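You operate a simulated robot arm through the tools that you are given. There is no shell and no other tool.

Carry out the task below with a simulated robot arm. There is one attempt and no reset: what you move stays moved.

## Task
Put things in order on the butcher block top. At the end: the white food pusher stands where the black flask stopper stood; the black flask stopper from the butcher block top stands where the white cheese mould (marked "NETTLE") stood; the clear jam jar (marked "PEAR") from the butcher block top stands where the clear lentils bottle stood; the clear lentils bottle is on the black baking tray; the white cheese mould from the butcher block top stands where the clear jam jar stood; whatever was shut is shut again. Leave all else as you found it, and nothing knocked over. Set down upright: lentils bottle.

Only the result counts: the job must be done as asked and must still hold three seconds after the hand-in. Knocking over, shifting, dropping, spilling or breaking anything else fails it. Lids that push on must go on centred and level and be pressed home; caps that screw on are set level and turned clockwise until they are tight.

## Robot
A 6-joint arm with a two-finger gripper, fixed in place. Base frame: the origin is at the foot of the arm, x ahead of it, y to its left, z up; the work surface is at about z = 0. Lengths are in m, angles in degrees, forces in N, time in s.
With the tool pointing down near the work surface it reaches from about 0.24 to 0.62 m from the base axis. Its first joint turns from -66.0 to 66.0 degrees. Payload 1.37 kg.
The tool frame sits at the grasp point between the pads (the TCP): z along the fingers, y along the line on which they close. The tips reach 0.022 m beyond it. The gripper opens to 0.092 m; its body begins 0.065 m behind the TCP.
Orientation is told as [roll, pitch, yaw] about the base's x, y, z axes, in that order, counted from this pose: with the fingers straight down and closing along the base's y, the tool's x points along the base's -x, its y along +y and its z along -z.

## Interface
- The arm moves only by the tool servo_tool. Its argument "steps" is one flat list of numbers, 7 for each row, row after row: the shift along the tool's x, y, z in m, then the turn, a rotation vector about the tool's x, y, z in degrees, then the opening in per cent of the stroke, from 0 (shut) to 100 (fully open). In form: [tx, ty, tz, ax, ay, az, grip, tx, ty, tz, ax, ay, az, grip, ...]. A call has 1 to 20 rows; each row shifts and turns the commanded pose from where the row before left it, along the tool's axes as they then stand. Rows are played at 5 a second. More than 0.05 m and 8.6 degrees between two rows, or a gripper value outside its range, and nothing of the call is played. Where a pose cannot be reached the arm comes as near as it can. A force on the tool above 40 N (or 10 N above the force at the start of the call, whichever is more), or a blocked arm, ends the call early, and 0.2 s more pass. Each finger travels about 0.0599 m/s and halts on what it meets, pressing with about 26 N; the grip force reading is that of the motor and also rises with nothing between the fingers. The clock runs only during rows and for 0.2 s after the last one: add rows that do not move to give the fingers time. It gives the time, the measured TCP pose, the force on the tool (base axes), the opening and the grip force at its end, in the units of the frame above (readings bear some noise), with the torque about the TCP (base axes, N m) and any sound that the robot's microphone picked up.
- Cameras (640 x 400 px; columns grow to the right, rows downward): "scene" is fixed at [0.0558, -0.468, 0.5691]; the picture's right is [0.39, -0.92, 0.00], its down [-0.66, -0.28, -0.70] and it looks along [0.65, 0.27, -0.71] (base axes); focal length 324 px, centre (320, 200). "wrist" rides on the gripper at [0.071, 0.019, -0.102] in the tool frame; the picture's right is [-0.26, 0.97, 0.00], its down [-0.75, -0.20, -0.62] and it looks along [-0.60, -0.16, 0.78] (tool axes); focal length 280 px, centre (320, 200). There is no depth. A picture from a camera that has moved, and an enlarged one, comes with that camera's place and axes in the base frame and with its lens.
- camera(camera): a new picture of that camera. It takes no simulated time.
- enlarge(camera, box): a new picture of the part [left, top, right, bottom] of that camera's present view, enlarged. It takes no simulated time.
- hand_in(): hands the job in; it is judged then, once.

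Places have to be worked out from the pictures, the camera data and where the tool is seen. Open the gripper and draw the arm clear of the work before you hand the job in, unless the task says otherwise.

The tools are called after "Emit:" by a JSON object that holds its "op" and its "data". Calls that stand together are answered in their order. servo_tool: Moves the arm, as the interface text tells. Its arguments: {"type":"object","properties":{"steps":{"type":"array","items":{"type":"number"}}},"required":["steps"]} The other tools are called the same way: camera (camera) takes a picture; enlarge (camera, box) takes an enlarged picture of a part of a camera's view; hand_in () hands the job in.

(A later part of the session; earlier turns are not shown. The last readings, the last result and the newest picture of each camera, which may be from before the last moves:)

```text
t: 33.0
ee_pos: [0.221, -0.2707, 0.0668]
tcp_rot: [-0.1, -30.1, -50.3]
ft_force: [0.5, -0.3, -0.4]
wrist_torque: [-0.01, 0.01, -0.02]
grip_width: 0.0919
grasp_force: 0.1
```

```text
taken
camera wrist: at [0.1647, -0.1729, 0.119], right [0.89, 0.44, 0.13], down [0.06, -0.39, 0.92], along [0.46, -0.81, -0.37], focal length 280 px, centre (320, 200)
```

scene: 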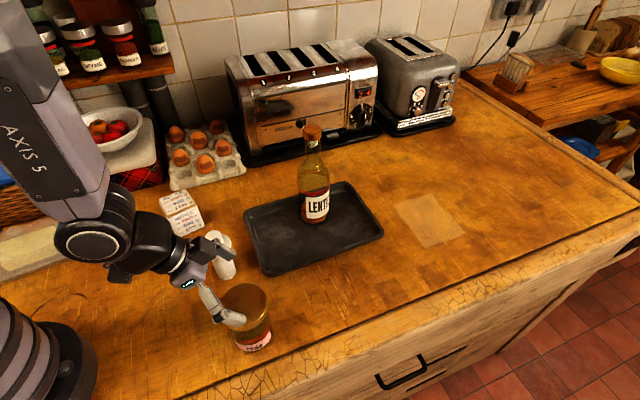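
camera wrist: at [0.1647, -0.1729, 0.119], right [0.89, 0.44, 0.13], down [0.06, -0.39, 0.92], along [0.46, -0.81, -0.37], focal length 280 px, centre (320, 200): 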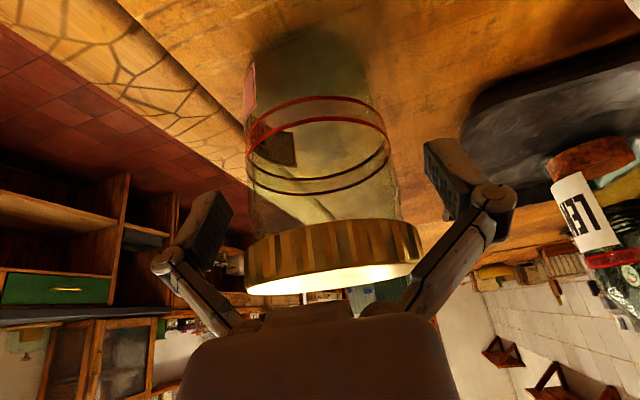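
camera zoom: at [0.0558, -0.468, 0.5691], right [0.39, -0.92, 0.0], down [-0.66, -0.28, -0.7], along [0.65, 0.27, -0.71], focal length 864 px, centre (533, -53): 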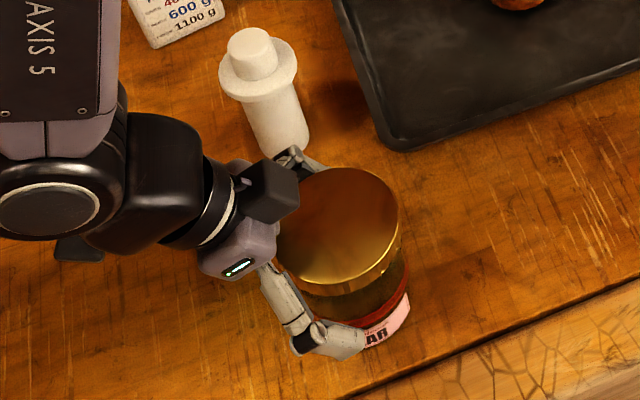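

The jar slid only about 3 mm outward. I'll steepen the tilt to 45° in place and go slightly lower so the lid clears the finger links.

Emit:
{"op": "servo_tool", "data": {"steps": [0, 0, 0, 0, -5, 0, 100, 0, 0, 0, 0, -5, 0, 100, 0, 0, 0, 0, -5, 0, 100, 0.0042, 0, 0.0042, 0, 0, 0, 100, 0.0042, 0, 0.0042, 0, 0, 0, 100, 0, 0, 0, 0, 0, 0, 100]}}

Emit:
{"op": "camera", "data": {"camera": "wrist"}}

Emit:
{"op": "enlarge", "data": {"camera": "scene", "box": [140, 220, 300, 370]}}

```text
t: 34.4
ee_pos: [0.2219, -0.2708, 0.0543]
tcp_rot: [-0.2, -45.0, -50.2]
ft_force: [-0.3, -0.5, -0.6]
wrist_torque: [-0.05, 0.0, -0.03]
grip_width: 0.0922
grasp_force: 0.1
```

```text
taken
camera wrist: at [0.1585, -0.1651, 0.076], right [0.86, 0.47, 0.18], down [-0.1, -0.2, 0.97], along [0.5, -0.86, -0.13], focal length 280 px, centre (320, 200)
```

wrist: 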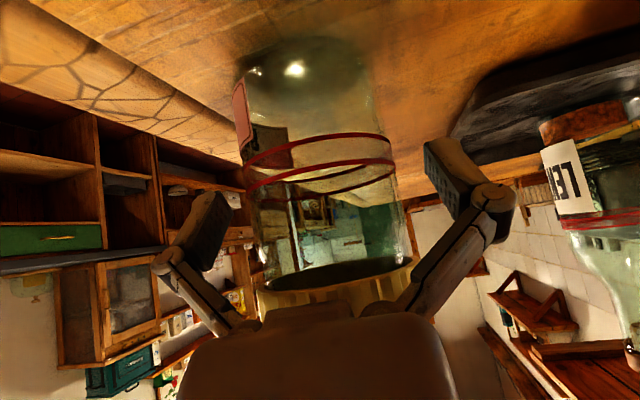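

```text
2.67 times, centred on (220, 295) of scene
camera zoom: at [0.0558, -0.468, 0.5691], right [0.39, -0.92, 0.0], down [-0.66, -0.28, -0.7], along [0.65, 0.27, -0.71], focal length 864 px, centre (587, -53)
```

zoom: 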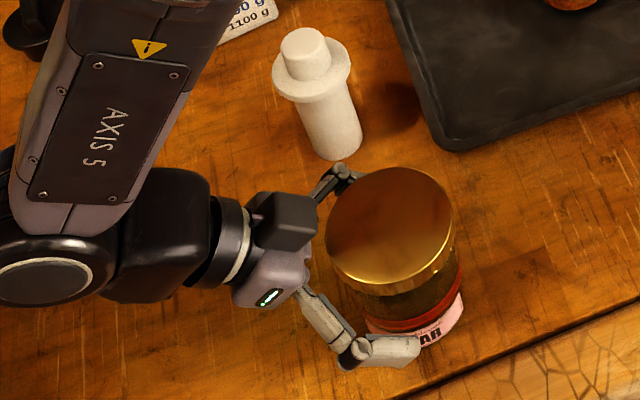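

The 45° pose is reached. I'll add 6° more tilt for extra clearance from the lid, then close gently.

Emit:
{"op": "servo_tool", "data": {"steps": [0, 0, 0, 0, -3, 0, 100, 0, 0, 0, 0, -3, 0, 100, 0, 0, 0, 0, 0, 0, 80, 0, 0, 0, 0, 0, 0, 60, 0, 0, 0, 0, 0, 0, 40, 0, 0, 0, 0, 0, 0, 20, 0, 0, 0, 0, 0, 0, 20, 0, 0, 0, 0, 0, 0, 20]}}

Emit:
{"op": "camera", "data": {"camera": "wrist"}}

Emit:
{"op": "enlarge", "data": {"camera": "scene", "box": [140, 220, 300, 370]}}

```text
t: 36.2
ee_pos: [0.2214, -0.2712, 0.0553]
tcp_rot: [0.0, -51.0, -50.2]
ft_force: [-3.8, 3.1, 8.1]
wrist_torque: [-0.02, 0.0, -0.03]
grip_width: 0.0652
grasp_force: 25.8
```

```text
taken
camera wrist: at [0.1576, -0.1639, 0.0637], right [0.85, 0.49, 0.2], down [-0.16, -0.12, 0.98], along [0.5, -0.86, -0.02], focal length 280 px, centre (320, 200)
```

wrist: 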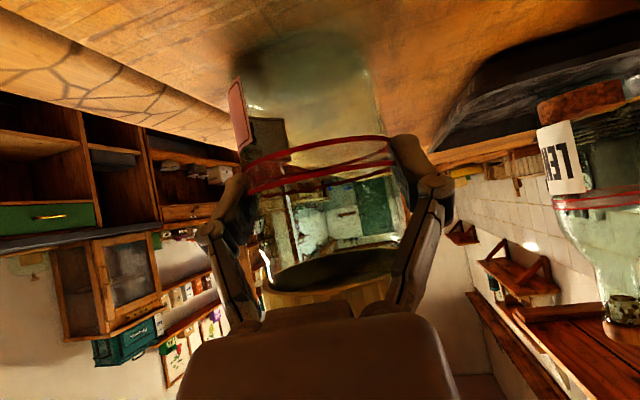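

```text
2.67 times, centred on (220, 295) of scene
camera zoom: at [0.0557, -0.468, 0.5691], right [0.39, -0.92, 0.0], down [-0.66, -0.28, -0.7], along [0.65, 0.27, -0.71], focal length 864 px, centre (587, -53)
```

zoom: 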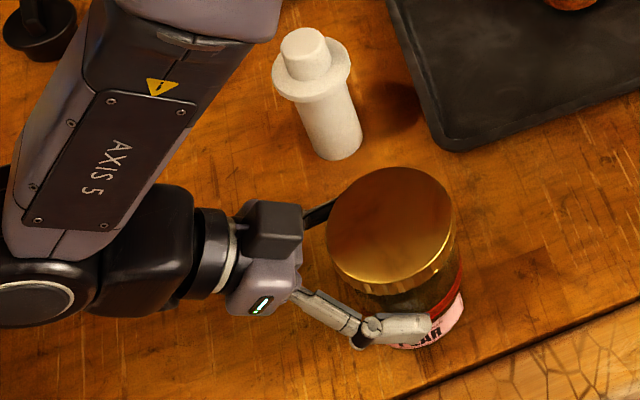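

The grip is now on the glass at 0.065 m with a much lower reaction force. I'll lift 20 mm and check that the jar hangs level.

Emit:
{"op": "servo_tool", "data": {"steps": [-0.0039, 0, -0.0031, 0, 0, 0, 20, -0.0078, 0, -0.0063, 0, 0, 0, 20, -0.0078, 0, -0.0063, 0, 0, 0, 20, 0, 0, 0, 0, 0, 0, 20]}}

Emit:
{"op": "enlarge", "data": {"camera": "scene", "box": [140, 220, 300, 370]}}

Emit:
{"op": "camera", "data": {"camera": "wrist"}}

```text
t: 37.2
ee_pos: [0.2264, -0.279, 0.0743]
tcp_rot: [-0.1, -50.9, -50.2]
ft_force: [0.2, -0.3, -2.0]
wrist_torque: [0.0, -0.02, -0.02]
grip_width: 0.0651
grasp_force: 25.9
out of reach, approached as far as the arm can: row 2, 3
```

```text
2.67 times, centred on (220, 295) of scene
camera zoom: at [0.0558, -0.468, 0.5691], right [0.39, -0.92, 0.0], down [-0.66, -0.28, -0.7], along [0.65, 0.27, -0.71], focal length 864 px, centre (587, -53)
```

zoom: 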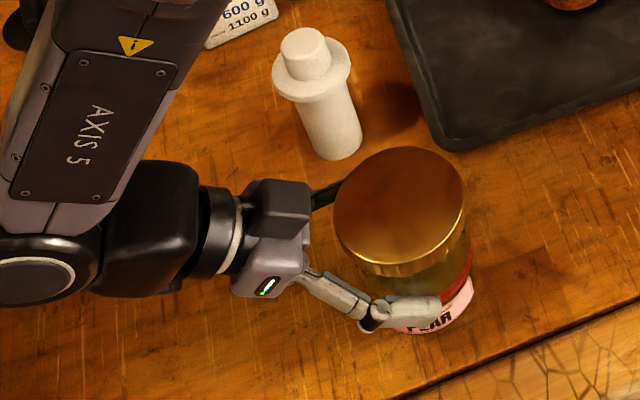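

```text
taken
camera wrist: at [0.1623, -0.1708, 0.0838], right [0.85, 0.49, 0.2], down [-0.16, -0.12, 0.98], along [0.5, -0.86, -0.02], focal length 280 px, centre (320, 200)
```

wrist: 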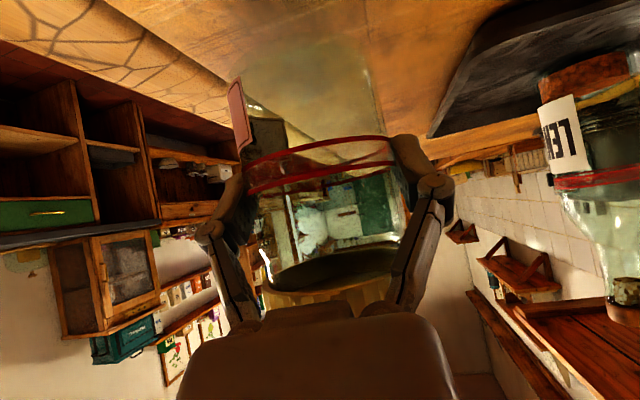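

The jar is held level and clear of the block. The arm hit its inner reach limit while lifting, so I'll move outward and upward together.

Emit:
{"op": "servo_tool", "data": {"steps": [-0.0134, 0, 0.0085, 0, 0, 0, 20, -0.0267, 0, 0.017, 0, 0, 0, 20, -0.0267, 0, 0.017, 0, 0, 0, 20, -0.0267, 0, 0.017, 0, 0, 0, 20, -0.0267, 0, 0.017, 0, 0, 0, 20, -0.0134, 0, 0.0085, 0, 0, 0, 20, 0, 0, 0, 0, 0, 0, 20]}}

Emit:
{"op": "camera", "data": {"camera": "scene"}}

Emit:
{"op": "camera", "data": {"camera": "wrist"}}

```text
t: 38.8
ee_pos: [0.3222, -0.3931, 0.1243]
tcp_rot: [-0.1, -51.0, -50.3]
ft_force: [-0.8, 0.0, -2.3]
wrist_torque: [0.03, 0.02, 0.01]
grip_width: 0.0653
grasp_force: 25.9
```

```text
taken
```

scene: 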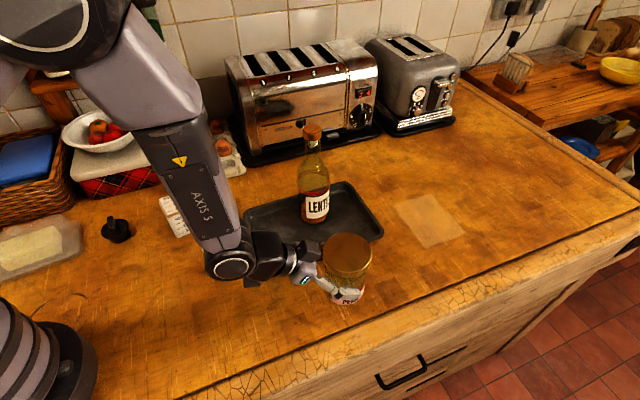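

```text
taken
camera wrist: at [0.2591, -0.2861, 0.1327], right [0.85, 0.49, 0.2], down [-0.16, -0.12, 0.98], along [0.5, -0.86, -0.02], focal length 280 px, centre (320, 200)
```

wrist: 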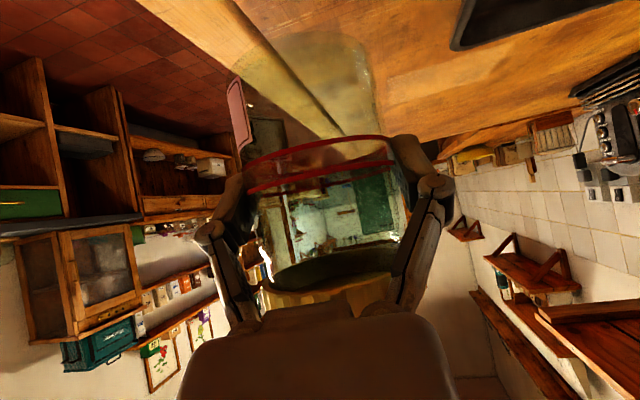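

The jar hangs upright with its base about 69 mm above the block. I'll swing and extend to above the bottle's old spot.

Emit:
{"op": "servo_tool", "data": {"steps": [0, 0, 0, -3.186, 0, -2.579, 20, -0.0172, 0.0066, 0.0213, 0, 0, 0, 20, -0.0172, 0.0066, 0.0213, 0, 0, 0, 20, -0.0172, 0.0066, 0.0213, 0, 0, 0, 20, -0.0172, 0.0066, 0.0213, 0, 0, 0, 20, -0.0172, 0.0066, 0.0213, 0, 0, 0, 20, -0.0172, 0.0066, 0.0213, 0, 0, 0, 20, 0, 0, 0, 0, 0, 0, 20]}}

Emit:
{"op": "enlarge", "data": {"camera": "scene", "box": [320, 160, 480, 290]}}

```text
t: 40.6
ee_pos: [0.4635, -0.4852, 0.1227]
tcp_rot: [-0.1, -51.0, -46.1]
ft_force: [0.6, -0.1, -2.3]
wrist_torque: [0.0, 0.05, 0.02]
grip_width: 0.0651
grasp_force: 25.9
```

```text
3.08 times, centred on (400, 225) of scene
camera zoom: at [0.0558, -0.4681, 0.5691], right [0.39, -0.92, 0.0], down [-0.66, -0.28, -0.7], along [0.65, 0.27, -0.71], focal length 998 px, centre (74, 123)
```

zoom: 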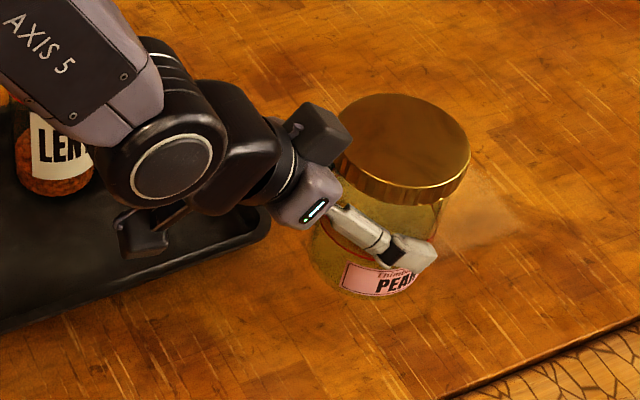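

It's positioned above the target. I'll lower it to just above the block, then finish in small steps.

Emit:
{"op": "servo_tool", "data": {"steps": [0.0107, 0, 0.0087, 0, 0, 0, 20, 0.0107, 0, 0.0087, 0, 0, 0, 20, 0.0107, 0, 0.0087, 0, 0, 0, 20, 0.0107, 0, 0.0087, 0, 0, 0, 20, 0.0031, 0, 0.0025, 0, 0, 0, 20, 0, 0, 0, 0, 0, 0, 20]}}

Emit:
{"op": "enlarge", "data": {"camera": "scene", "box": [320, 160, 480, 290]}}

```text
t: 42.0
ee_pos: [0.4644, -0.4838, 0.0639]
tcp_rot: [-0.1, -51.0, -46.2]
ft_force: [-0.1, -0.1, -2.3]
wrist_torque: [0.03, -0.01, -0.02]
grip_width: 0.0652
grasp_force: 26.2
```

```text
3.08 times, centred on (400, 225) of scene
camera zoom: at [0.0558, -0.468, 0.5691], right [0.39, -0.92, 0.0], down [-0.66, -0.28, -0.7], along [0.65, 0.27, -0.71], focal length 998 px, centre (74, 123)
```

zoom: 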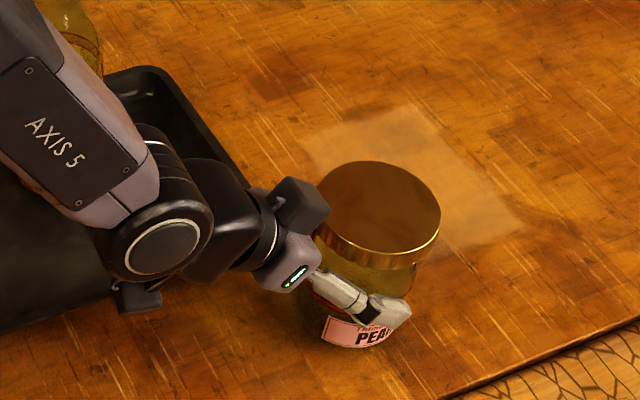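

I'll zoom in with the same box used for the bottle earlier, to compare base positions before touching down.

Emit:
{"op": "enlarge", "data": {"camera": "scene", "box": [370, 200, 450, 290]}}

Emit:
{"op": "camera", "data": {"camera": "wrist"}}

```text
4.44 times, centred on (410, 245) of scene
camera zoom: at [0.0558, -0.468, 0.5691], right [0.39, -0.92, 0.0], down [-0.66, -0.28, -0.7], along [0.65, 0.27, -0.71], focal length 1441 px, centre (-80, 0)
```

zoom: 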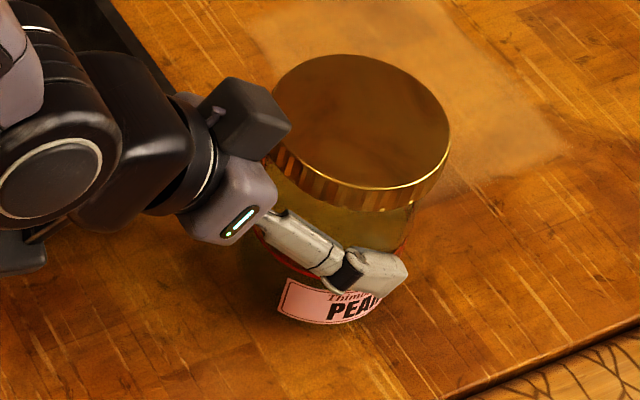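

```text
taken
camera wrist: at [0.3933, -0.3818, 0.0734], right [0.81, 0.55, 0.2], down [-0.15, -0.13, 0.98], along [0.56, -0.83, -0.02], focal length 280 px, centre (320, 200)
```

wrist: 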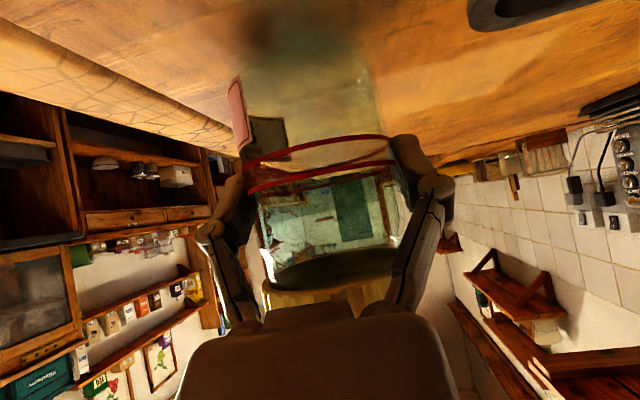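

I'll lower in small steps to contact, then compare the base outline directly with the bottle's old outline.

Emit:
{"op": "servo_tool", "data": {"steps": [0.0016, 0, 0.0013, 0, 0, 0, 20, 0.0016, 0, 0.0013, 0, 0, 0, 20, 0.0016, 0, 0.0013, 0, 0, 0, 20, 0, 0, 0, 0, 0, 0, 20]}}

Emit:
{"op": "enlarge", "data": {"camera": "scene", "box": [370, 200, 450, 290]}}

```text
t: 43.0
ee_pos: [0.4649, -0.4842, 0.0598]
tcp_rot: [-0.1, -51.0, -46.2]
ft_force: [0.4, 0.0, -1.0]
wrist_torque: [0.01, 0.02, 0.0]
grip_width: 0.0652
grasp_force: 26.1
```

```text
4.44 times, centred on (410, 245) of scene
camera zoom: at [0.0558, -0.468, 0.5691], right [0.39, -0.92, 0.0], down [-0.66, -0.28, -0.7], along [0.65, 0.27, -0.71], focal length 1441 px, centre (-80, 0)
```

zoom: 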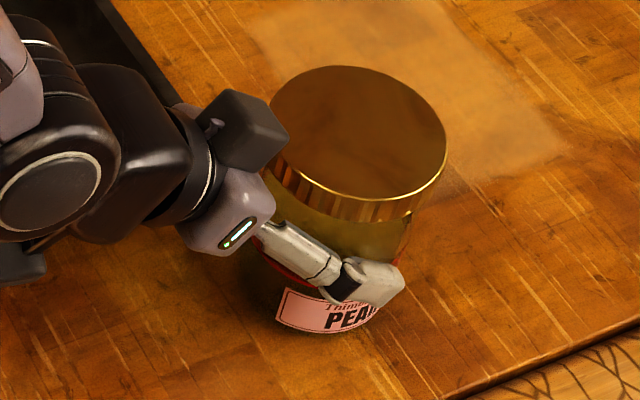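

Emit:
{"op": "servo_tool", "data": {"steps": [0.0012, 0, 0.001, 0, 0, 0, 20, 0, 0, 0, 0, 0, 0, 20]}}

Emit:
{"op": "enlarge", "data": {"camera": "scene", "box": [370, 200, 450, 290]}}

```text
t: 43.6
ee_pos: [0.4641, -0.4844, 0.0574]
tcp_rot: [-0.2, -50.9, -46.2]
ft_force: [-1.1, 0.5, -3.2]
wrist_torque: [0.05, 0.01, 0.0]
grip_width: 0.0652
grasp_force: 25.9
```

```text
4.44 times, centred on (410, 245) of scene
camera zoom: at [0.0558, -0.468, 0.5691], right [0.39, -0.92, 0.0], down [-0.66, -0.28, -0.7], along [0.65, 0.27, -0.71], focal length 1441 px, centre (-80, 0)
```

zoom: 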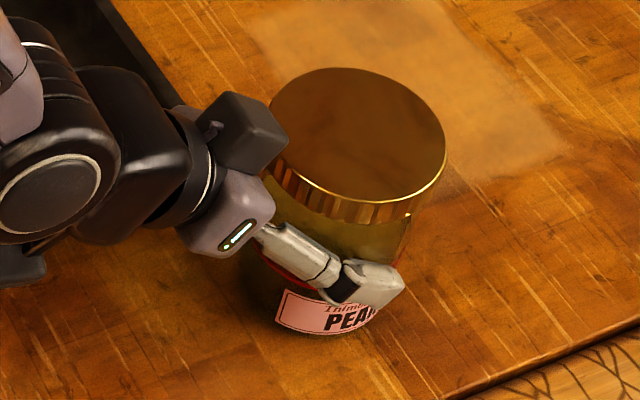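

Emit:
{"op": "servo_tool", "data": {"steps": [0.0012, 0, 0.001, 0, 0, 0, 20, 0, 0, 0, 0, 0, 0, 20]}}

Emit:
{"op": "enlarge", "data": {"camera": "scene", "box": [385, 230, 430, 290]}}

```text
t: 44.2
ee_pos: [0.463, -0.4843, 0.0573]
tcp_rot: [0.0, -50.9, -46.1]
ft_force: [0.2, -0.3, -2.8]
wrist_torque: [0.03, -0.03, -0.02]
grip_width: 0.0652
grasp_force: 25.9
```

```text
6.67 times, centred on (408, 260) of scene
camera zoom: at [0.0558, -0.468, 0.5691], right [0.39, -0.92, 0.0], down [-0.66, -0.28, -0.7], along [0.65, 0.27, -0.71], focal length 2161 px, centre (-263, -200)
```

zoom: 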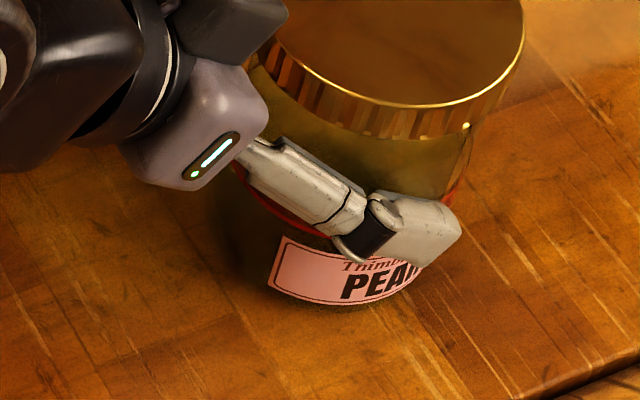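

Emit:
{"op": "servo_tool", "data": {"steps": [0.0012, 0, 0.001, 0, 0, 0, 20, 0, 0, 0, 0, 0, 0, 20]}}

```text
t: 44.8
ee_pos: [0.4652, -0.4845, 0.0551]
tcp_rot: [-0.1, -51.1, -46.1]
ft_force: [-2.2, 0.4, 4.0]
wrist_torque: [0.12, 0.06, 0.08]
grip_width: 0.0652
grasp_force: 25.6
```

Contact is reached, so I'll open the fingers and check that the jar stands.

Emit:
{"op": "servo_tool", "data": {"steps": [0, 0, 0, 0, 0, 0, 75, 0, 0, 0, 0, 0, 0, 85, 0, 0, 0, 0, 0, 0, 100, 0, 0, 0, 0, 0, 0, 100]}}

Emit:
{"op": "enlarge", "data": {"camera": "scene", "box": [370, 200, 450, 290]}}

Emit:
{"op": "camera", "data": {"camera": "wrist"}}

```text
t: 45.8
ee_pos: [0.4646, -0.4832, 0.0553]
tcp_rot: [-0.1, -51.1, -46.2]
ft_force: [0.3, -0.4, -0.5]
wrist_torque: [0.03, -0.03, 0.01]
grip_width: 0.0919
grasp_force: 0.1
```

```text
4.44 times, centred on (410, 245) of scene
camera zoom: at [0.0558, -0.468, 0.5691], right [0.39, -0.92, 0.0], down [-0.66, -0.28, -0.7], along [0.65, 0.27, -0.71], focal length 1441 px, centre (-80, 0)
```

zoom: 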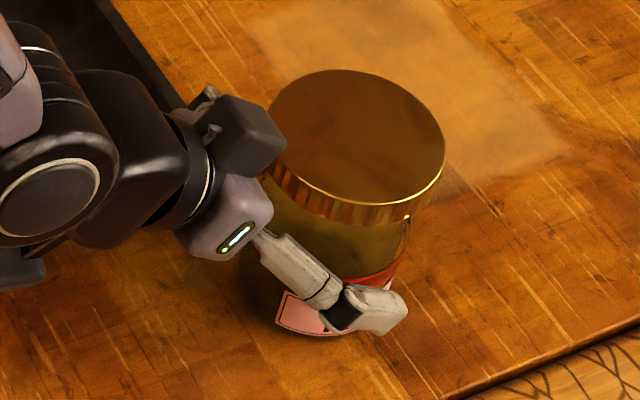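

```text
taken
camera wrist: at [0.393, -0.3819, 0.0635], right [0.81, 0.55, 0.2], down [-0.15, -0.13, 0.98], along [0.56, -0.83, -0.02], focal length 280 px, centre (320, 200)
```

wrist: 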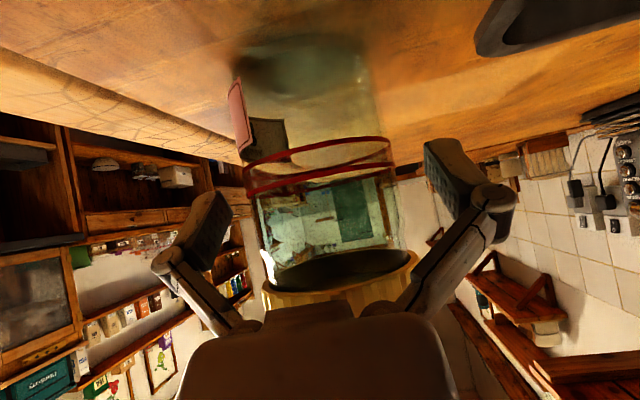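

The jar stands at about the right place, within roughly 3 mm by the lid position. I'll retreat along the tool axis and up for an unobstructed comparison.

Emit:
{"op": "servo_tool", "data": {"steps": [0, 0, -0.01, 0, 0, 0, 100, 0, 0, -0.012, 0, 0, 0, 100, 0, 0, -0.015, 0, 0, 0, 100, 0, 0, -0.02, 0, 0, 0, 100, -0.0078, 0, -0.0263, 0, 0, 0, 100, -0.0233, 0, -0.0189, 0, 0, 0, 100, -0.0233, 0, -0.0189, 0, 0, 0, 100, -0.0233, 0, -0.0189, 0, 0, 0, 100, -0.0233, 0, -0.0189, 0, 0, 0, 100, 0, 0, -0.03, 0, 0, 0, 100, 0, 0, -0.03, 0, 0, 0, 100, 0, 0, 0, 0, 0, 0, 100]}}

Emit:
{"op": "enlarge", "data": {"camera": "scene", "box": [370, 200, 450, 290]}}

Emit:
{"op": "camera", "data": {"camera": "scene"}}

```text
t: 48.4
ee_pos: [0.3899, -0.4093, 0.2704]
tcp_rot: [-0.1, -51.1, -46.1]
ft_force: [0.2, 0.0, 0.1]
wrist_torque: [0.02, 0.02, 0.04]
grip_width: 0.0919
grasp_force: 0.1
```

```text
4.44 times, centred on (410, 245) of scene
camera zoom: at [0.0557, -0.468, 0.5691], right [0.39, -0.92, 0.0], down [-0.66, -0.28, -0.7], along [0.65, 0.27, -0.71], focal length 1441 px, centre (-80, 0)
```

zoom: 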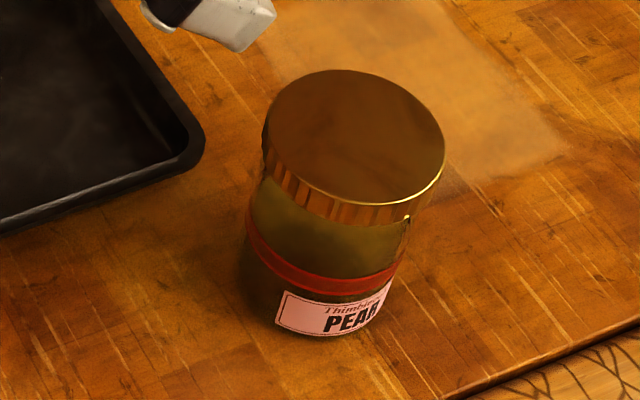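

```text
taken
```

scene: 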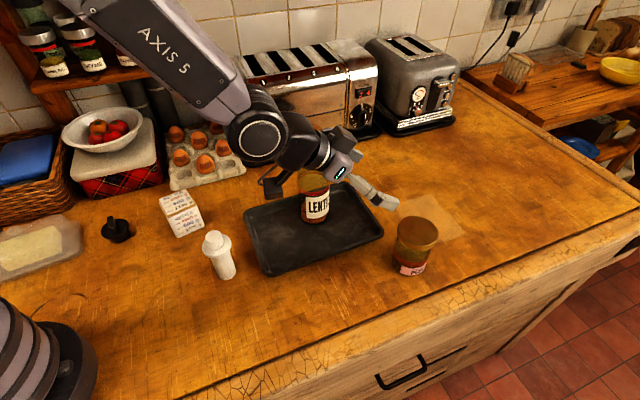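

The jar stands cleanly about 4–5 mm from the bottle's old outline centre, which is close. Next is the mould: I'll bring the tool upright and travel over it, turning to its edge direction (yaw about -32°).

Emit:
{"op": "servo_tool", "data": {"steps": [0, 0, 0, 0, 7.3, 0, 100, 0, 0, 0, 0, 7.3, 0, 100, 0, 0, 0, 0, 7.3, 0, 100, 0, 0, 0, 0, 7.3, 0, 100, 0, 0, 0, 0, 7.3, 0, 100, 0, 0, 0, 0, 7.3, 0, 100, 0, 0, 0, 0, 7.3, 0, 100, 0.0297, 0.0194, 0, 0, 0, 0, 100, 0.0297, 0.0194, 0, 0, 0, 0, 100, 0.0297, 0.0194, 0, 0, 0, 0, 100, 0.0297, 0.0194, 0, 0, 0, 0, 100, 0.0297, 0.0194, 0, 0, 0, 0, 100, 0.0297, 0.0194, 0, 0, 0, 0, 100, 0.0244, 0.0332, 0, 0, 0, 0, 100, 0.0244, 0.0332, 0, 0, 0, 0, 100, 0.0244, 0.0332, 0, 0, 0, 0, 100, 0.0244, 0.0332, 0, 0, 0, 0, 100, 0.0244, 0.0332, 0, 0, 0, 0, 100, 0, 0, 0, 0, 0, -7.05, 100, 0, 0, 0, 0, 0, -7.05, 100]}}

Emit:
{"op": "camera", "data": {"camera": "wrist"}}

Emit:
{"op": "camera", "data": {"camera": "scene"}}

```text
t: 52.6
ee_pos: [0.3877, 0.0058, 0.2717]
tcp_rot: [0.0, 0.1, -32.1]
ft_force: [0.6, -1.3, -0.8]
wrist_torque: [-0.02, 0.04, 0.06]
grip_width: 0.0922
grasp_force: 0.0
```

```text
taken
camera wrist: at [0.3382, 0.0584, 0.3734], right [0.73, 0.68, 0.0], down [0.53, -0.57, 0.62], along [0.42, -0.46, -0.78], focal length 280 px, centre (320, 200)
```

wrist: 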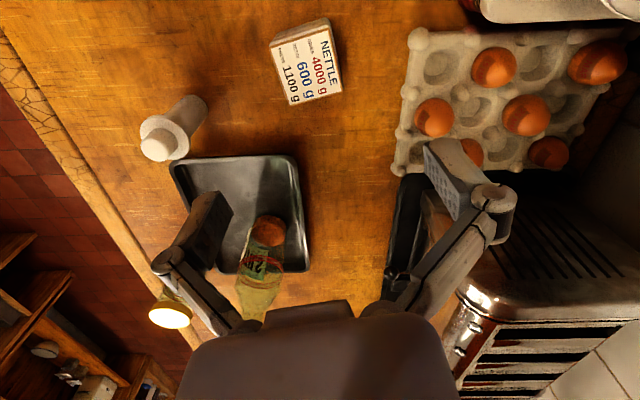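

```text
taken
```

scene: 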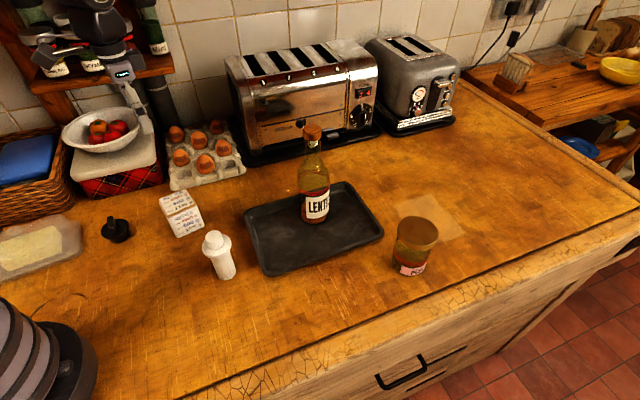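

Emit:
{"op": "enlarge", "data": {"camera": "wrist", "box": [250, 0, 370, 120]}}

Emit:
{"op": "enlarge", "data": {"camera": "scene", "box": [150, 180, 220, 245]}}

```text
3.33 times, centred on (310, 60) of wrist
camera zoom: at [0.3382, 0.0584, 0.3734], right [0.73, 0.68, 0.0], down [0.53, -0.57, 0.62], along [0.42, -0.46, -0.78], focal length 935 px, centre (353, 667)
```

zoom: 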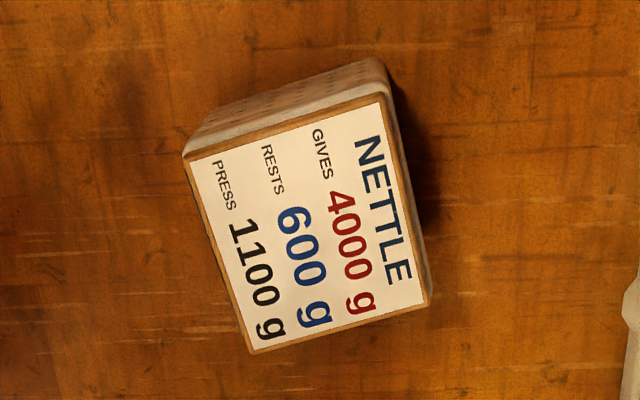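

```text
6.15 times, centred on (185, 212) of scene
camera zoom: at [0.0558, -0.468, 0.5691], right [0.39, -0.92, 0.0], down [-0.66, -0.28, -0.7], along [0.65, 0.27, -0.71], focal length 1995 px, centre (1151, 123)
```

zoom: 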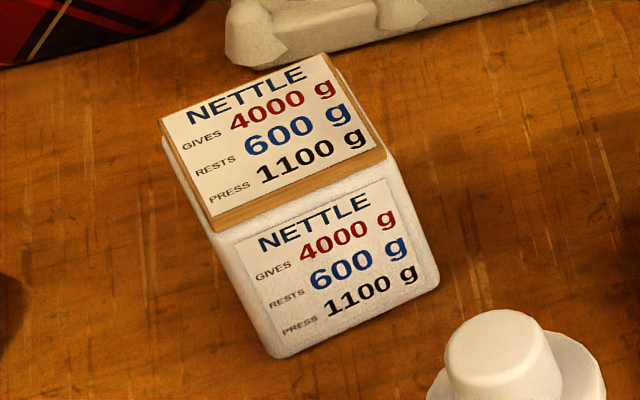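

The wrist view puts the mould centre at (0.379, -0.004), with its edges aligned to yaw -32°. I'll centre over it and descend part-way to verify.

Emit:
{"op": "servo_tool", "data": {"steps": [0.0022, -0.0129, 0, 0, 0, 0, 100, 0, 0, 0.03, 0, 0, 0, 100, 0, 0, 0.03, 0, 0, 0, 100, 0, 0, 0.03, 0, 0, 0, 100, 0, 0, 0.03, 0, 0, 0, 100, 0, 0, 0.025, 0, 0, 0, 100, 0, 0, 0, 0, 0, 0, 100]}}

Emit:
{"op": "camera", "data": {"camera": "wrist"}}

Emit:
{"op": "enlarge", "data": {"camera": "scene", "box": [130, 130, 270, 260]}}

```text
t: 54.2
ee_pos: [0.3772, -0.0038, 0.1271]
tcp_rot: [0.0, 0.2, -32.1]
ft_force: [-0.8, 1.3, -0.2]
wrist_torque: [0.0, 0.02, 0.02]
grip_width: 0.0918
grasp_force: 0.0
```

```text
taken
camera wrist: at [0.3283, 0.049, 0.228], right [0.74, 0.68, 0.0], down [0.53, -0.57, 0.62], along [0.42, -0.46, -0.78], focal length 280 px, centre (320, 200)
```

wrist: 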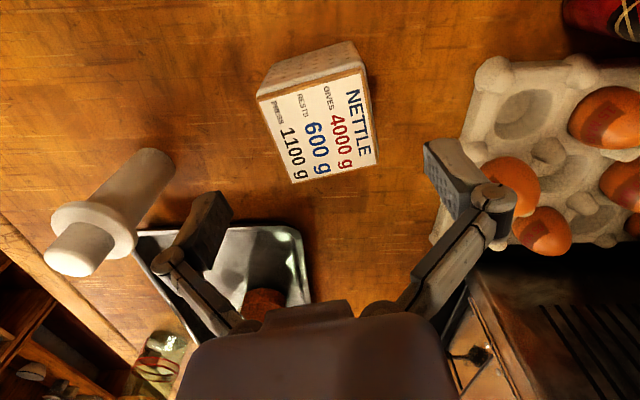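

```text
3.08 times, centred on (200, 195) of scene
camera zoom: at [0.0558, -0.468, 0.5691], right [0.39, -0.92, 0.0], down [-0.66, -0.28, -0.7], along [0.65, 0.27, -0.71], focal length 998 px, centre (689, 215)
```

zoom: 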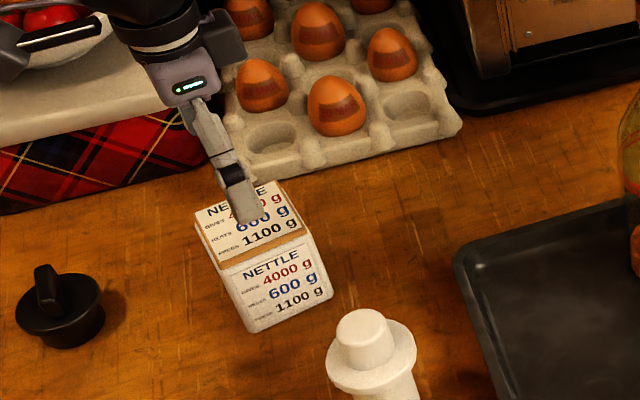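

It's aligned within 1–2 mm. I'll descend the rest of the way with the fingers open around the mould.

Emit:
{"op": "servo_tool", "data": {"steps": [0, 0, 0.02, 0, 0, 0, 100, 0, 0, 0.02, 0, 0, 0, 100, 0, 0, 0.018, 0, 0, 0, 100, 0, 0, 0.015, 0, 0, 0, 100, 0, 0, 0.014, 0, 0, 0, 100, 0, 0, 0, 0, 0, 0, 100]}}

Emit:
{"op": "camera", "data": {"camera": "wrist"}}

Emit:
{"op": "enlarge", "data": {"camera": "scene", "box": [130, 130, 270, 260]}}

```text
t: 55.6
ee_pos: [0.3786, -0.0042, 0.0395]
tcp_rot: [-0.1, 0.1, -32.2]
ft_force: [-0.6, -1.1, 1.1]
wrist_torque: [-0.01, -0.01, -0.02]
grip_width: 0.092
grasp_force: 0.1
```

```text
taken
camera wrist: at [0.3293, 0.0491, 0.14], right [0.74, 0.68, 0.0], down [0.53, -0.57, 0.62], along [0.42, -0.46, -0.78], focal length 280 px, centre (320, 200)
```

wrist: 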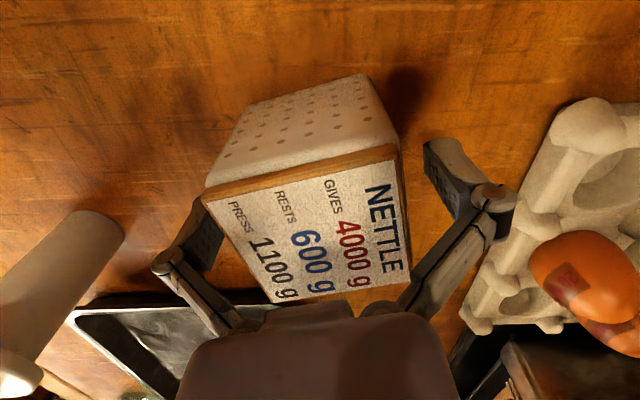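

```text
3.08 times, centred on (200, 195) of scene
camera zoom: at [0.0558, -0.468, 0.5691], right [0.39, -0.92, 0.0], down [-0.66, -0.28, -0.7], along [0.65, 0.27, -0.71], focal length 998 px, centre (689, 215)
```

zoom: 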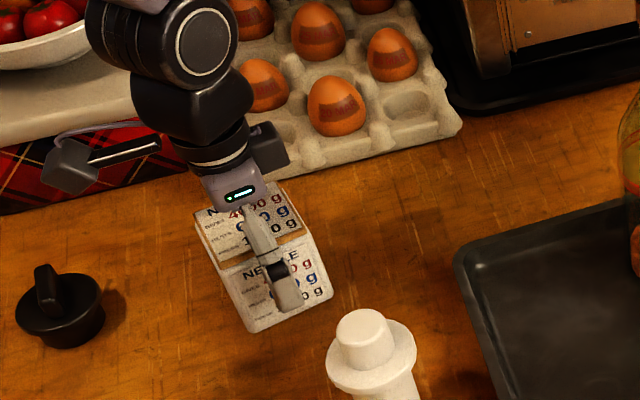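

The fingers straddle the mould evenly. I'll raise 10 mm so the converging finger links stay clear of its wooden lid, then close on the walls.

Emit:
{"op": "servo_tool", "data": {"steps": [0, 0, -0.01, 0, 0, 0, 100, 0, 0, 0, 0, 0, 0, 85, 0, 0, 0, 0, 0, 0, 70, 0, 0, 0, 0, 0, 0, 55, 0, 0, 0, 0, 0, 0, 40, 0, 0, 0, 0, 0, 0, 40, 0, 0, 0, 0, 0, 0, 40]}}

Emit:
{"op": "camera", "data": {"camera": "wrist"}}

Emit:
{"op": "enlarge", "data": {"camera": "scene", "box": [130, 130, 270, 260]}}

```text
t: 57.2
ee_pos: [0.3773, -0.0038, 0.0503]
tcp_rot: [-0.1, 0.2, -32.1]
ft_force: [-0.8, 2.4, 7.7]
wrist_torque: [0.07, -0.04, 0.04]
grip_width: 0.0637
grasp_force: 26.4
```

```text
taken
camera wrist: at [0.3288, 0.0494, 0.1505], right [0.74, 0.68, 0.0], down [0.53, -0.57, 0.62], along [0.42, -0.46, -0.78], focal length 280 px, centre (320, 200)
```

wrist: 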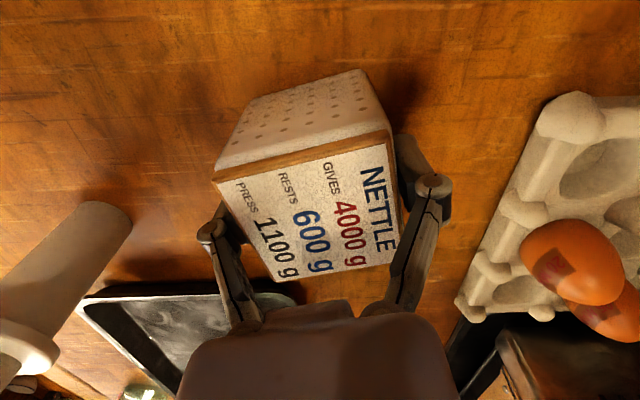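

```text
3.08 times, centred on (200, 195) of scene
camera zoom: at [0.0557, -0.468, 0.5691], right [0.39, -0.92, 0.0], down [-0.66, -0.28, -0.7], along [0.65, 0.27, -0.71], focal length 998 px, centre (689, 215)
```

zoom: 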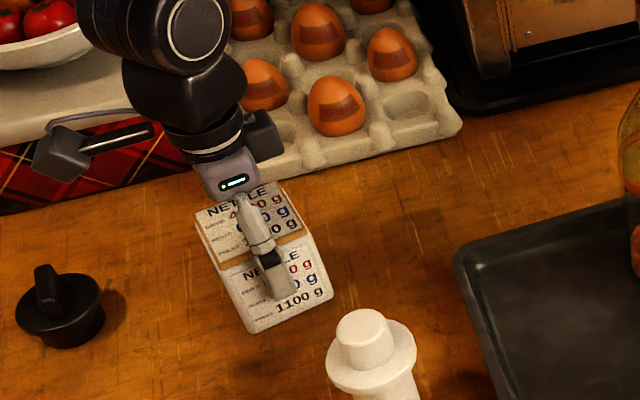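

The mould is gripped at 0.064 m without shifting. I'll lift it straight up.

Emit:
{"op": "servo_tool", "data": {"steps": [0, 0, -0.005, 0, 0, 0, 40, 0, 0, -0.01, 0, 0, 0, 40, 0, 0, -0.015, 0, 0, 0, 40, 0, 0, 0, 0, 0, 0, 40]}}

Emit:
{"op": "enlarge", "data": {"camera": "scene", "box": [130, 130, 270, 260]}}

Emit:
{"op": "camera", "data": {"camera": "wrist"}}

```text
t: 58.2
ee_pos: [0.3782, -0.0039, 0.0784]
tcp_rot: [0.0, 0.1, -32.1]
ft_force: [-0.7, 0.6, -3.5]
wrist_torque: [-0.01, 0.0, 0.04]
grip_width: 0.0636
grasp_force: 25.7
```

```text
3.08 times, centred on (200, 195) of scene
camera zoom: at [0.0558, -0.468, 0.5691], right [0.39, -0.92, 0.0], down [-0.66, -0.28, -0.7], along [0.65, 0.27, -0.71], focal length 998 px, centre (689, 215)
```

zoom: 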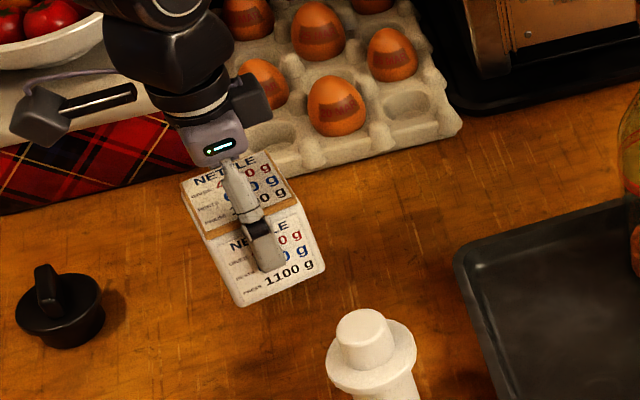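

```text
taken
camera wrist: at [0.329, 0.0479, 0.1806], right [0.74, 0.68, 0.0], down [0.53, -0.57, 0.62], along [0.42, -0.46, -0.78], focal length 280 px, centre (320, 200)
```

wrist: 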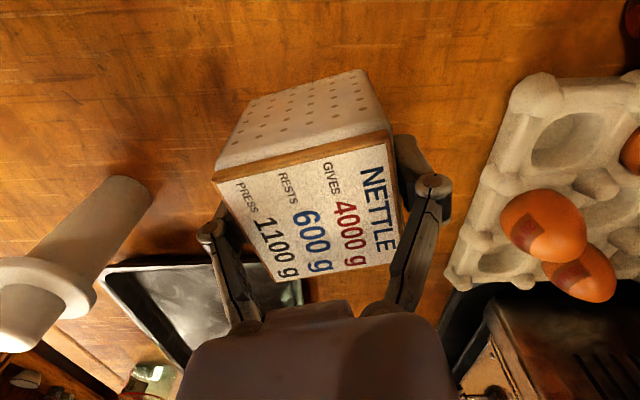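

The mould weighs about 350 g and hangs level. I'll lift it above the pusher's height and carry it over to the jar's old spot.

Emit:
{"op": "servo_tool", "data": {"steps": [0, 0, -0.025, 0, 0, 0, 40, 0, 0, -0.025, 0, 0, 0, 40, 0, 0, -0.025, 0, 0, 0, 40, 0, 0, -0.025, 0, 0, 0, 40, 0, 0, -0.025, 0, 0, 0, 40, -0.0006, -0.0193, 0, 0, 0, 0, 40, -0.0012, -0.0386, 0, 0, 0, 0, 40, -0.0012, -0.0386, 0, 0, 0, 0, 40, -0.0012, -0.0386, 0, 0, 0, 0, 40, -0.0012, -0.0386, 0, 0, 0, 0, 40, -0.0012, -0.0386, 0, 0, 0, 0, 40, -0.0012, -0.0386, 0, 0, 0, 0, 40, -0.0012, -0.0386, 0, 0, 0, 0, 40, -0.0006, -0.0193, 0, 0, 0, 0, 40, 0, 0, 0, 0, 0, 0, 40]}}

Emit:
{"op": "camera", "data": {"camera": "scene"}}

Emit:
{"op": "camera", "data": {"camera": "wrist"}}

```text
t: 61.4
ee_pos: [0.2211, -0.2715, 0.2044]
tcp_rot: [0.0, 0.2, -32.1]
ft_force: [0.7, -0.1, -3.8]
wrist_torque: [0.0, -0.01, 0.02]
grip_width: 0.0635
grasp_force: 26.1
```

```text
taken
```

scene: 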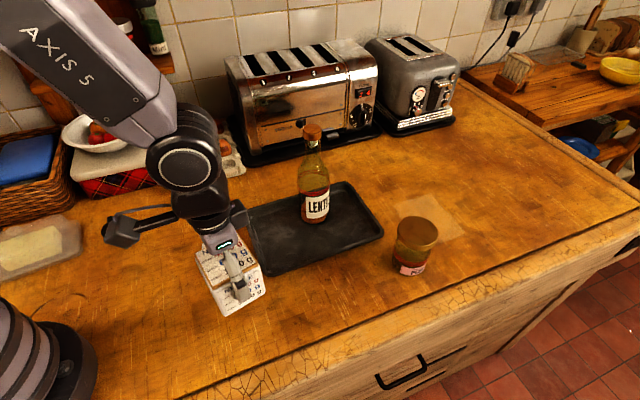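

```text
taken
camera wrist: at [0.1717, -0.218, 0.3061], right [0.73, 0.68, 0.0], down [0.53, -0.57, 0.62], along [0.42, -0.46, -0.78], focal length 280 px, centre (320, 200)
```

wrist: 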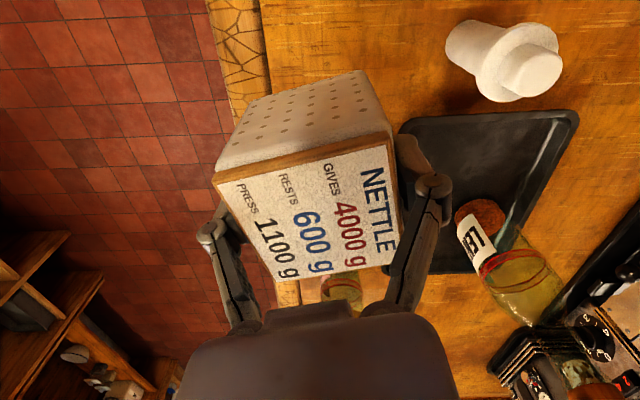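

It's above the jar's old spot. I'll lower to just above the surface.

Emit:
{"op": "servo_tool", "data": {"steps": [0, 0, 0.025, 0, 0, 0, 40, 0, 0, 0.028, 0, 0, 0, 40, 0, 0, 0.028, 0, 0, 0, 40, 0, 0, 0.028, 0, 0, 0, 40, 0, 0, 0.02, 0, 0, 0, 40, 0, 0, 0.013, 0, 0, 0, 40, 0, 0, 0.006, 0, 0, 0, 40, 0, 0, 0, 0, 0, 0, 40]}}

Emit:
{"op": "enlarge", "data": {"camera": "scene", "box": [180, 220, 340, 380]}}

```text
t: 63.2
ee_pos: [0.2214, -0.2712, 0.0554]
tcp_rot: [-0.1, 0.0, -32.2]
ft_force: [-0.1, 0.3, -2.5]
wrist_torque: [0.0, 0.02, 0.03]
grip_width: 0.0638
grasp_force: 26.5
```

```text
2.50 times, centred on (260, 300) of scene
camera zoom: at [0.0558, -0.468, 0.5691], right [0.39, -0.92, 0.0], down [-0.66, -0.28, -0.7], along [0.65, 0.27, -0.71], focal length 810 px, centre (470, -50)
```

zoom: 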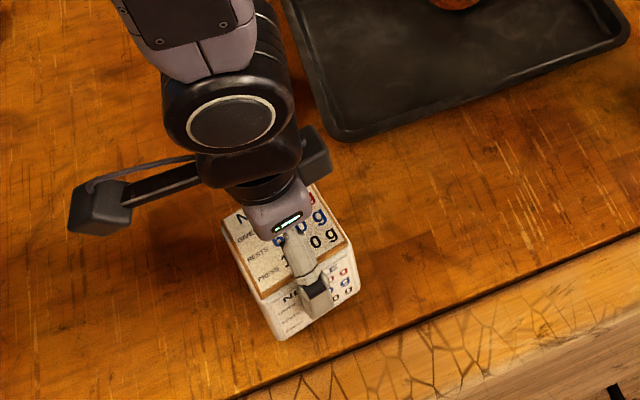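

The footprint matches the jar's old base centre closely. I'll finish lowering in small steps.

Emit:
{"op": "servo_tool", "data": {"steps": [0, 0, 0.002, 0, 0, 0, 40, 0, 0, 0.002, 0, 0, 0, 40, 0, 0, 0, 0, 0, 0, 40]}}

```text
t: 64.0
ee_pos: [0.2214, -0.272, 0.0524]
tcp_rot: [0.0, 0.1, -32.2]
ft_force: [-0.5, 0.7, -3.6]
wrist_torque: [0.0, -0.01, -0.04]
grip_width: 0.0637
grasp_force: 25.6
```

Emit:
{"op": "servo_tool", "data": {"steps": [0, 0, 0.0015, 0, 0, 0, 40, 0, 0, 0, 0, 0, 0, 40]}}

```text
t: 64.6
ee_pos: [0.2214, -0.2713, 0.0502]
tcp_rot: [0.0, 0.1, -32.1]
ft_force: [0.6, -0.5, -3.1]
wrist_torque: [0.02, 0.01, 0.0]
grip_width: 0.0637
grasp_force: 26.0
```

No contact yet, so I'll take another small step.

Emit:
{"op": "servo_tool", "data": {"steps": [0, 0, 0.001, 0, 0, 0, 40, 0, 0, 0, 0, 0, 0, 40]}}

```text
t: 65.2
ee_pos: [0.2217, -0.2715, 0.0486]
tcp_rot: [0.0, 0.1, -32.1]
ft_force: [0.0, 0.0, -3.9]
wrist_torque: [-0.01, -0.03, 0.01]
grip_width: 0.0637
grasp_force: 26.0
```

Emit:
{"op": "servo_tool", "data": {"steps": [0, 0, 0.001, 0, 0, 0, 40, 0, 0, 0, 0, 0, 0, 40]}}

```text
t: 65.8
ee_pos: [0.2218, -0.2721, 0.0496]
tcp_rot: [0.1, 0.1, -32.1]
ft_force: [-1.5, 3.6, 17.0]
wrist_torque: [0.11, -0.05, 0.06]
grip_width: 0.0637
grasp_force: 26.3
```

That is contact. I'll ease up slightly, open the fingers and check.

Emit:
{"op": "servo_tool", "data": {"steps": [0, 0, -0.0008, 0, 0, 0, 40, 0, 0, 0, 0, 0, 0, 72, 0, 0, 0, 0, 0, 0, 85, 0, 0, 0, 0, 0, 0, 100, 0, 0, 0, 0, 0, 0, 100]}}

Emit:
{"op": "enlarge", "data": {"camera": "scene", "box": [180, 220, 340, 380]}}

Emit:
{"op": "camera", "data": {"camera": "wrist"}}

```text
t: 67.0
ee_pos: [0.2216, -0.2706, 0.0494]
tcp_rot: [-0.1, 0.1, -32.1]
ft_force: [0.4, 0.8, 0.1]
wrist_torque: [-0.02, 0.01, -0.01]
grip_width: 0.092
grasp_force: 0.1
```

```text
2.50 times, centred on (260, 300) of scene
camera zoom: at [0.0558, -0.468, 0.5691], right [0.39, -0.92, 0.0], down [-0.66, -0.28, -0.7], along [0.65, 0.27, -0.71], focal length 810 px, centre (470, -50)
```

zoom: 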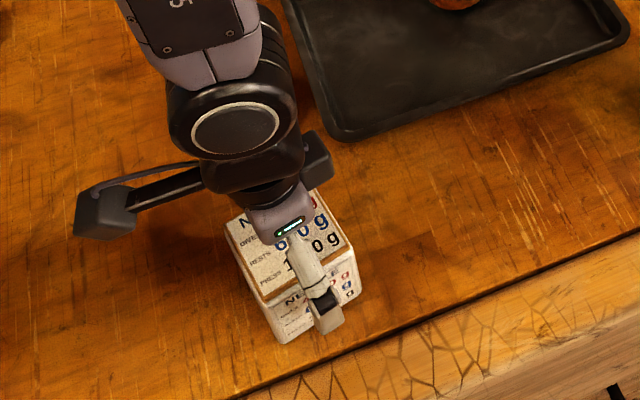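

```text
taken
camera wrist: at [0.1726, -0.218, 0.1509], right [0.74, 0.68, 0.0], down [0.53, -0.57, 0.62], along [0.42, -0.46, -0.78], focal length 280 px, centre (320, 200)
```

wrist: 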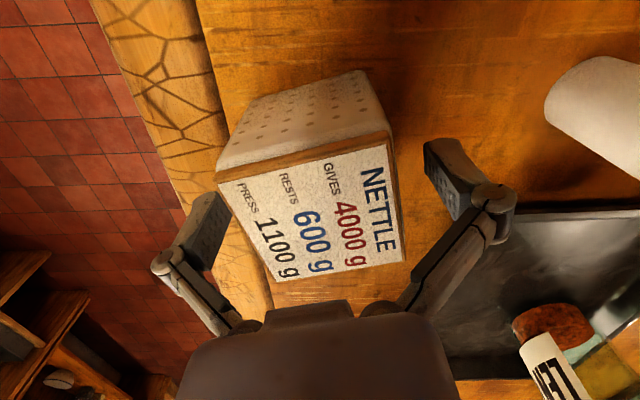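

The mould stands steadily on the jar's old spot. I'll rise and travel over to the stopper for a close look.

Emit:
{"op": "servo_tool", "data": {"steps": [0, 0, -0.015, 0, 0, 0, 100, 0, 0, -0.035, 0, 0, 0, 100, 0, 0, -0.04, 0, 0, 0, 100, 0, 0, -0.04, 0, 0, 0, 100, 0, 0, -0.04, 0, 0, 0, 100, 0, 0, -0.04, 0, 0, 0, 100, 0, 0, 0, 0, 0, -8, 100, 0, 0, 0, 0, 0, -8, 100, 0, 0, 0, 0, 0, -8, 100, 0, 0, 0, 0, 0, -8, 100, -0.0072, 0.0384, 0, 0, 0, 0, 100, -0.0072, 0.0384, 0, 0, 0, 0, 100, -0.0072, 0.0384, 0, 0, 0, 0, 100, -0.0072, 0.0384, 0, 0, 0, 0, 100, -0.0072, 0.0384, 0, 0, 0, 0, 100, -0.0072, 0.0384, 0, 0, 0, 0, 100, -0.0072, 0.0384, 0, 0, 0, 0, 100, -0.0072, 0.0384, 0, 0, 0, 0, 100, -0.0072, 0.0384, 0, 0, 0, 0, 100, -0.0072, 0.0384, 0, 0, 0, 0, 100]}}

Emit:
{"op": "camera", "data": {"camera": "wrist"}}

Emit:
{"op": "camera", "data": {"camera": "scene"}}

```text
t: 71.2
ee_pos: [0.2946, 0.1115, 0.2578]
tcp_rot: [0.1, 0.1, -0.2]
ft_force: [-0.1, 0.1, 0.0]
wrist_torque: [0.0, -0.03, 0.05]
grip_width: 0.092
grasp_force: 0.1
```

```text
taken
camera wrist: at [0.224, 0.1298, 0.3603], right [0.26, 0.96, 0.0], down [0.75, -0.21, 0.62], along [0.6, -0.16, -0.78], focal length 280 px, centre (320, 200)
```

wrist: 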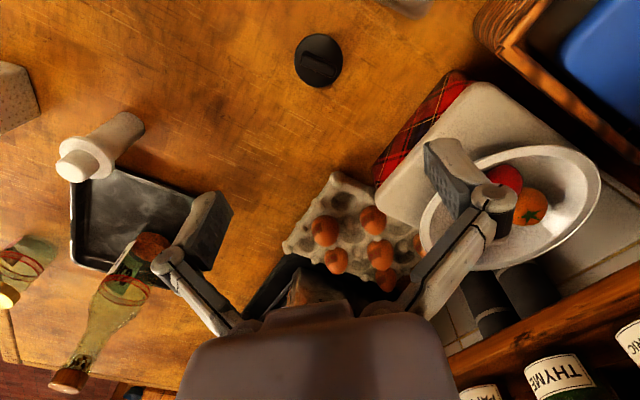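

```text
taken
```

scene: 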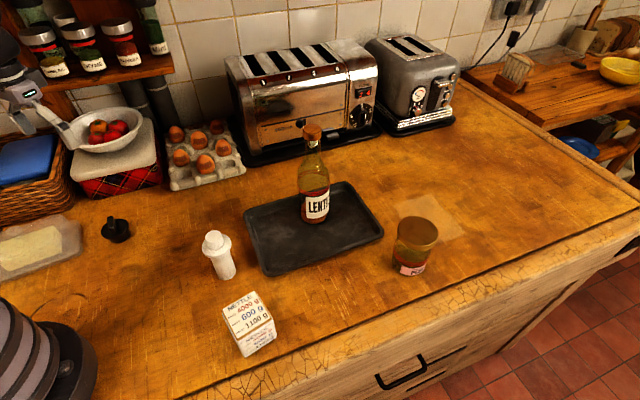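

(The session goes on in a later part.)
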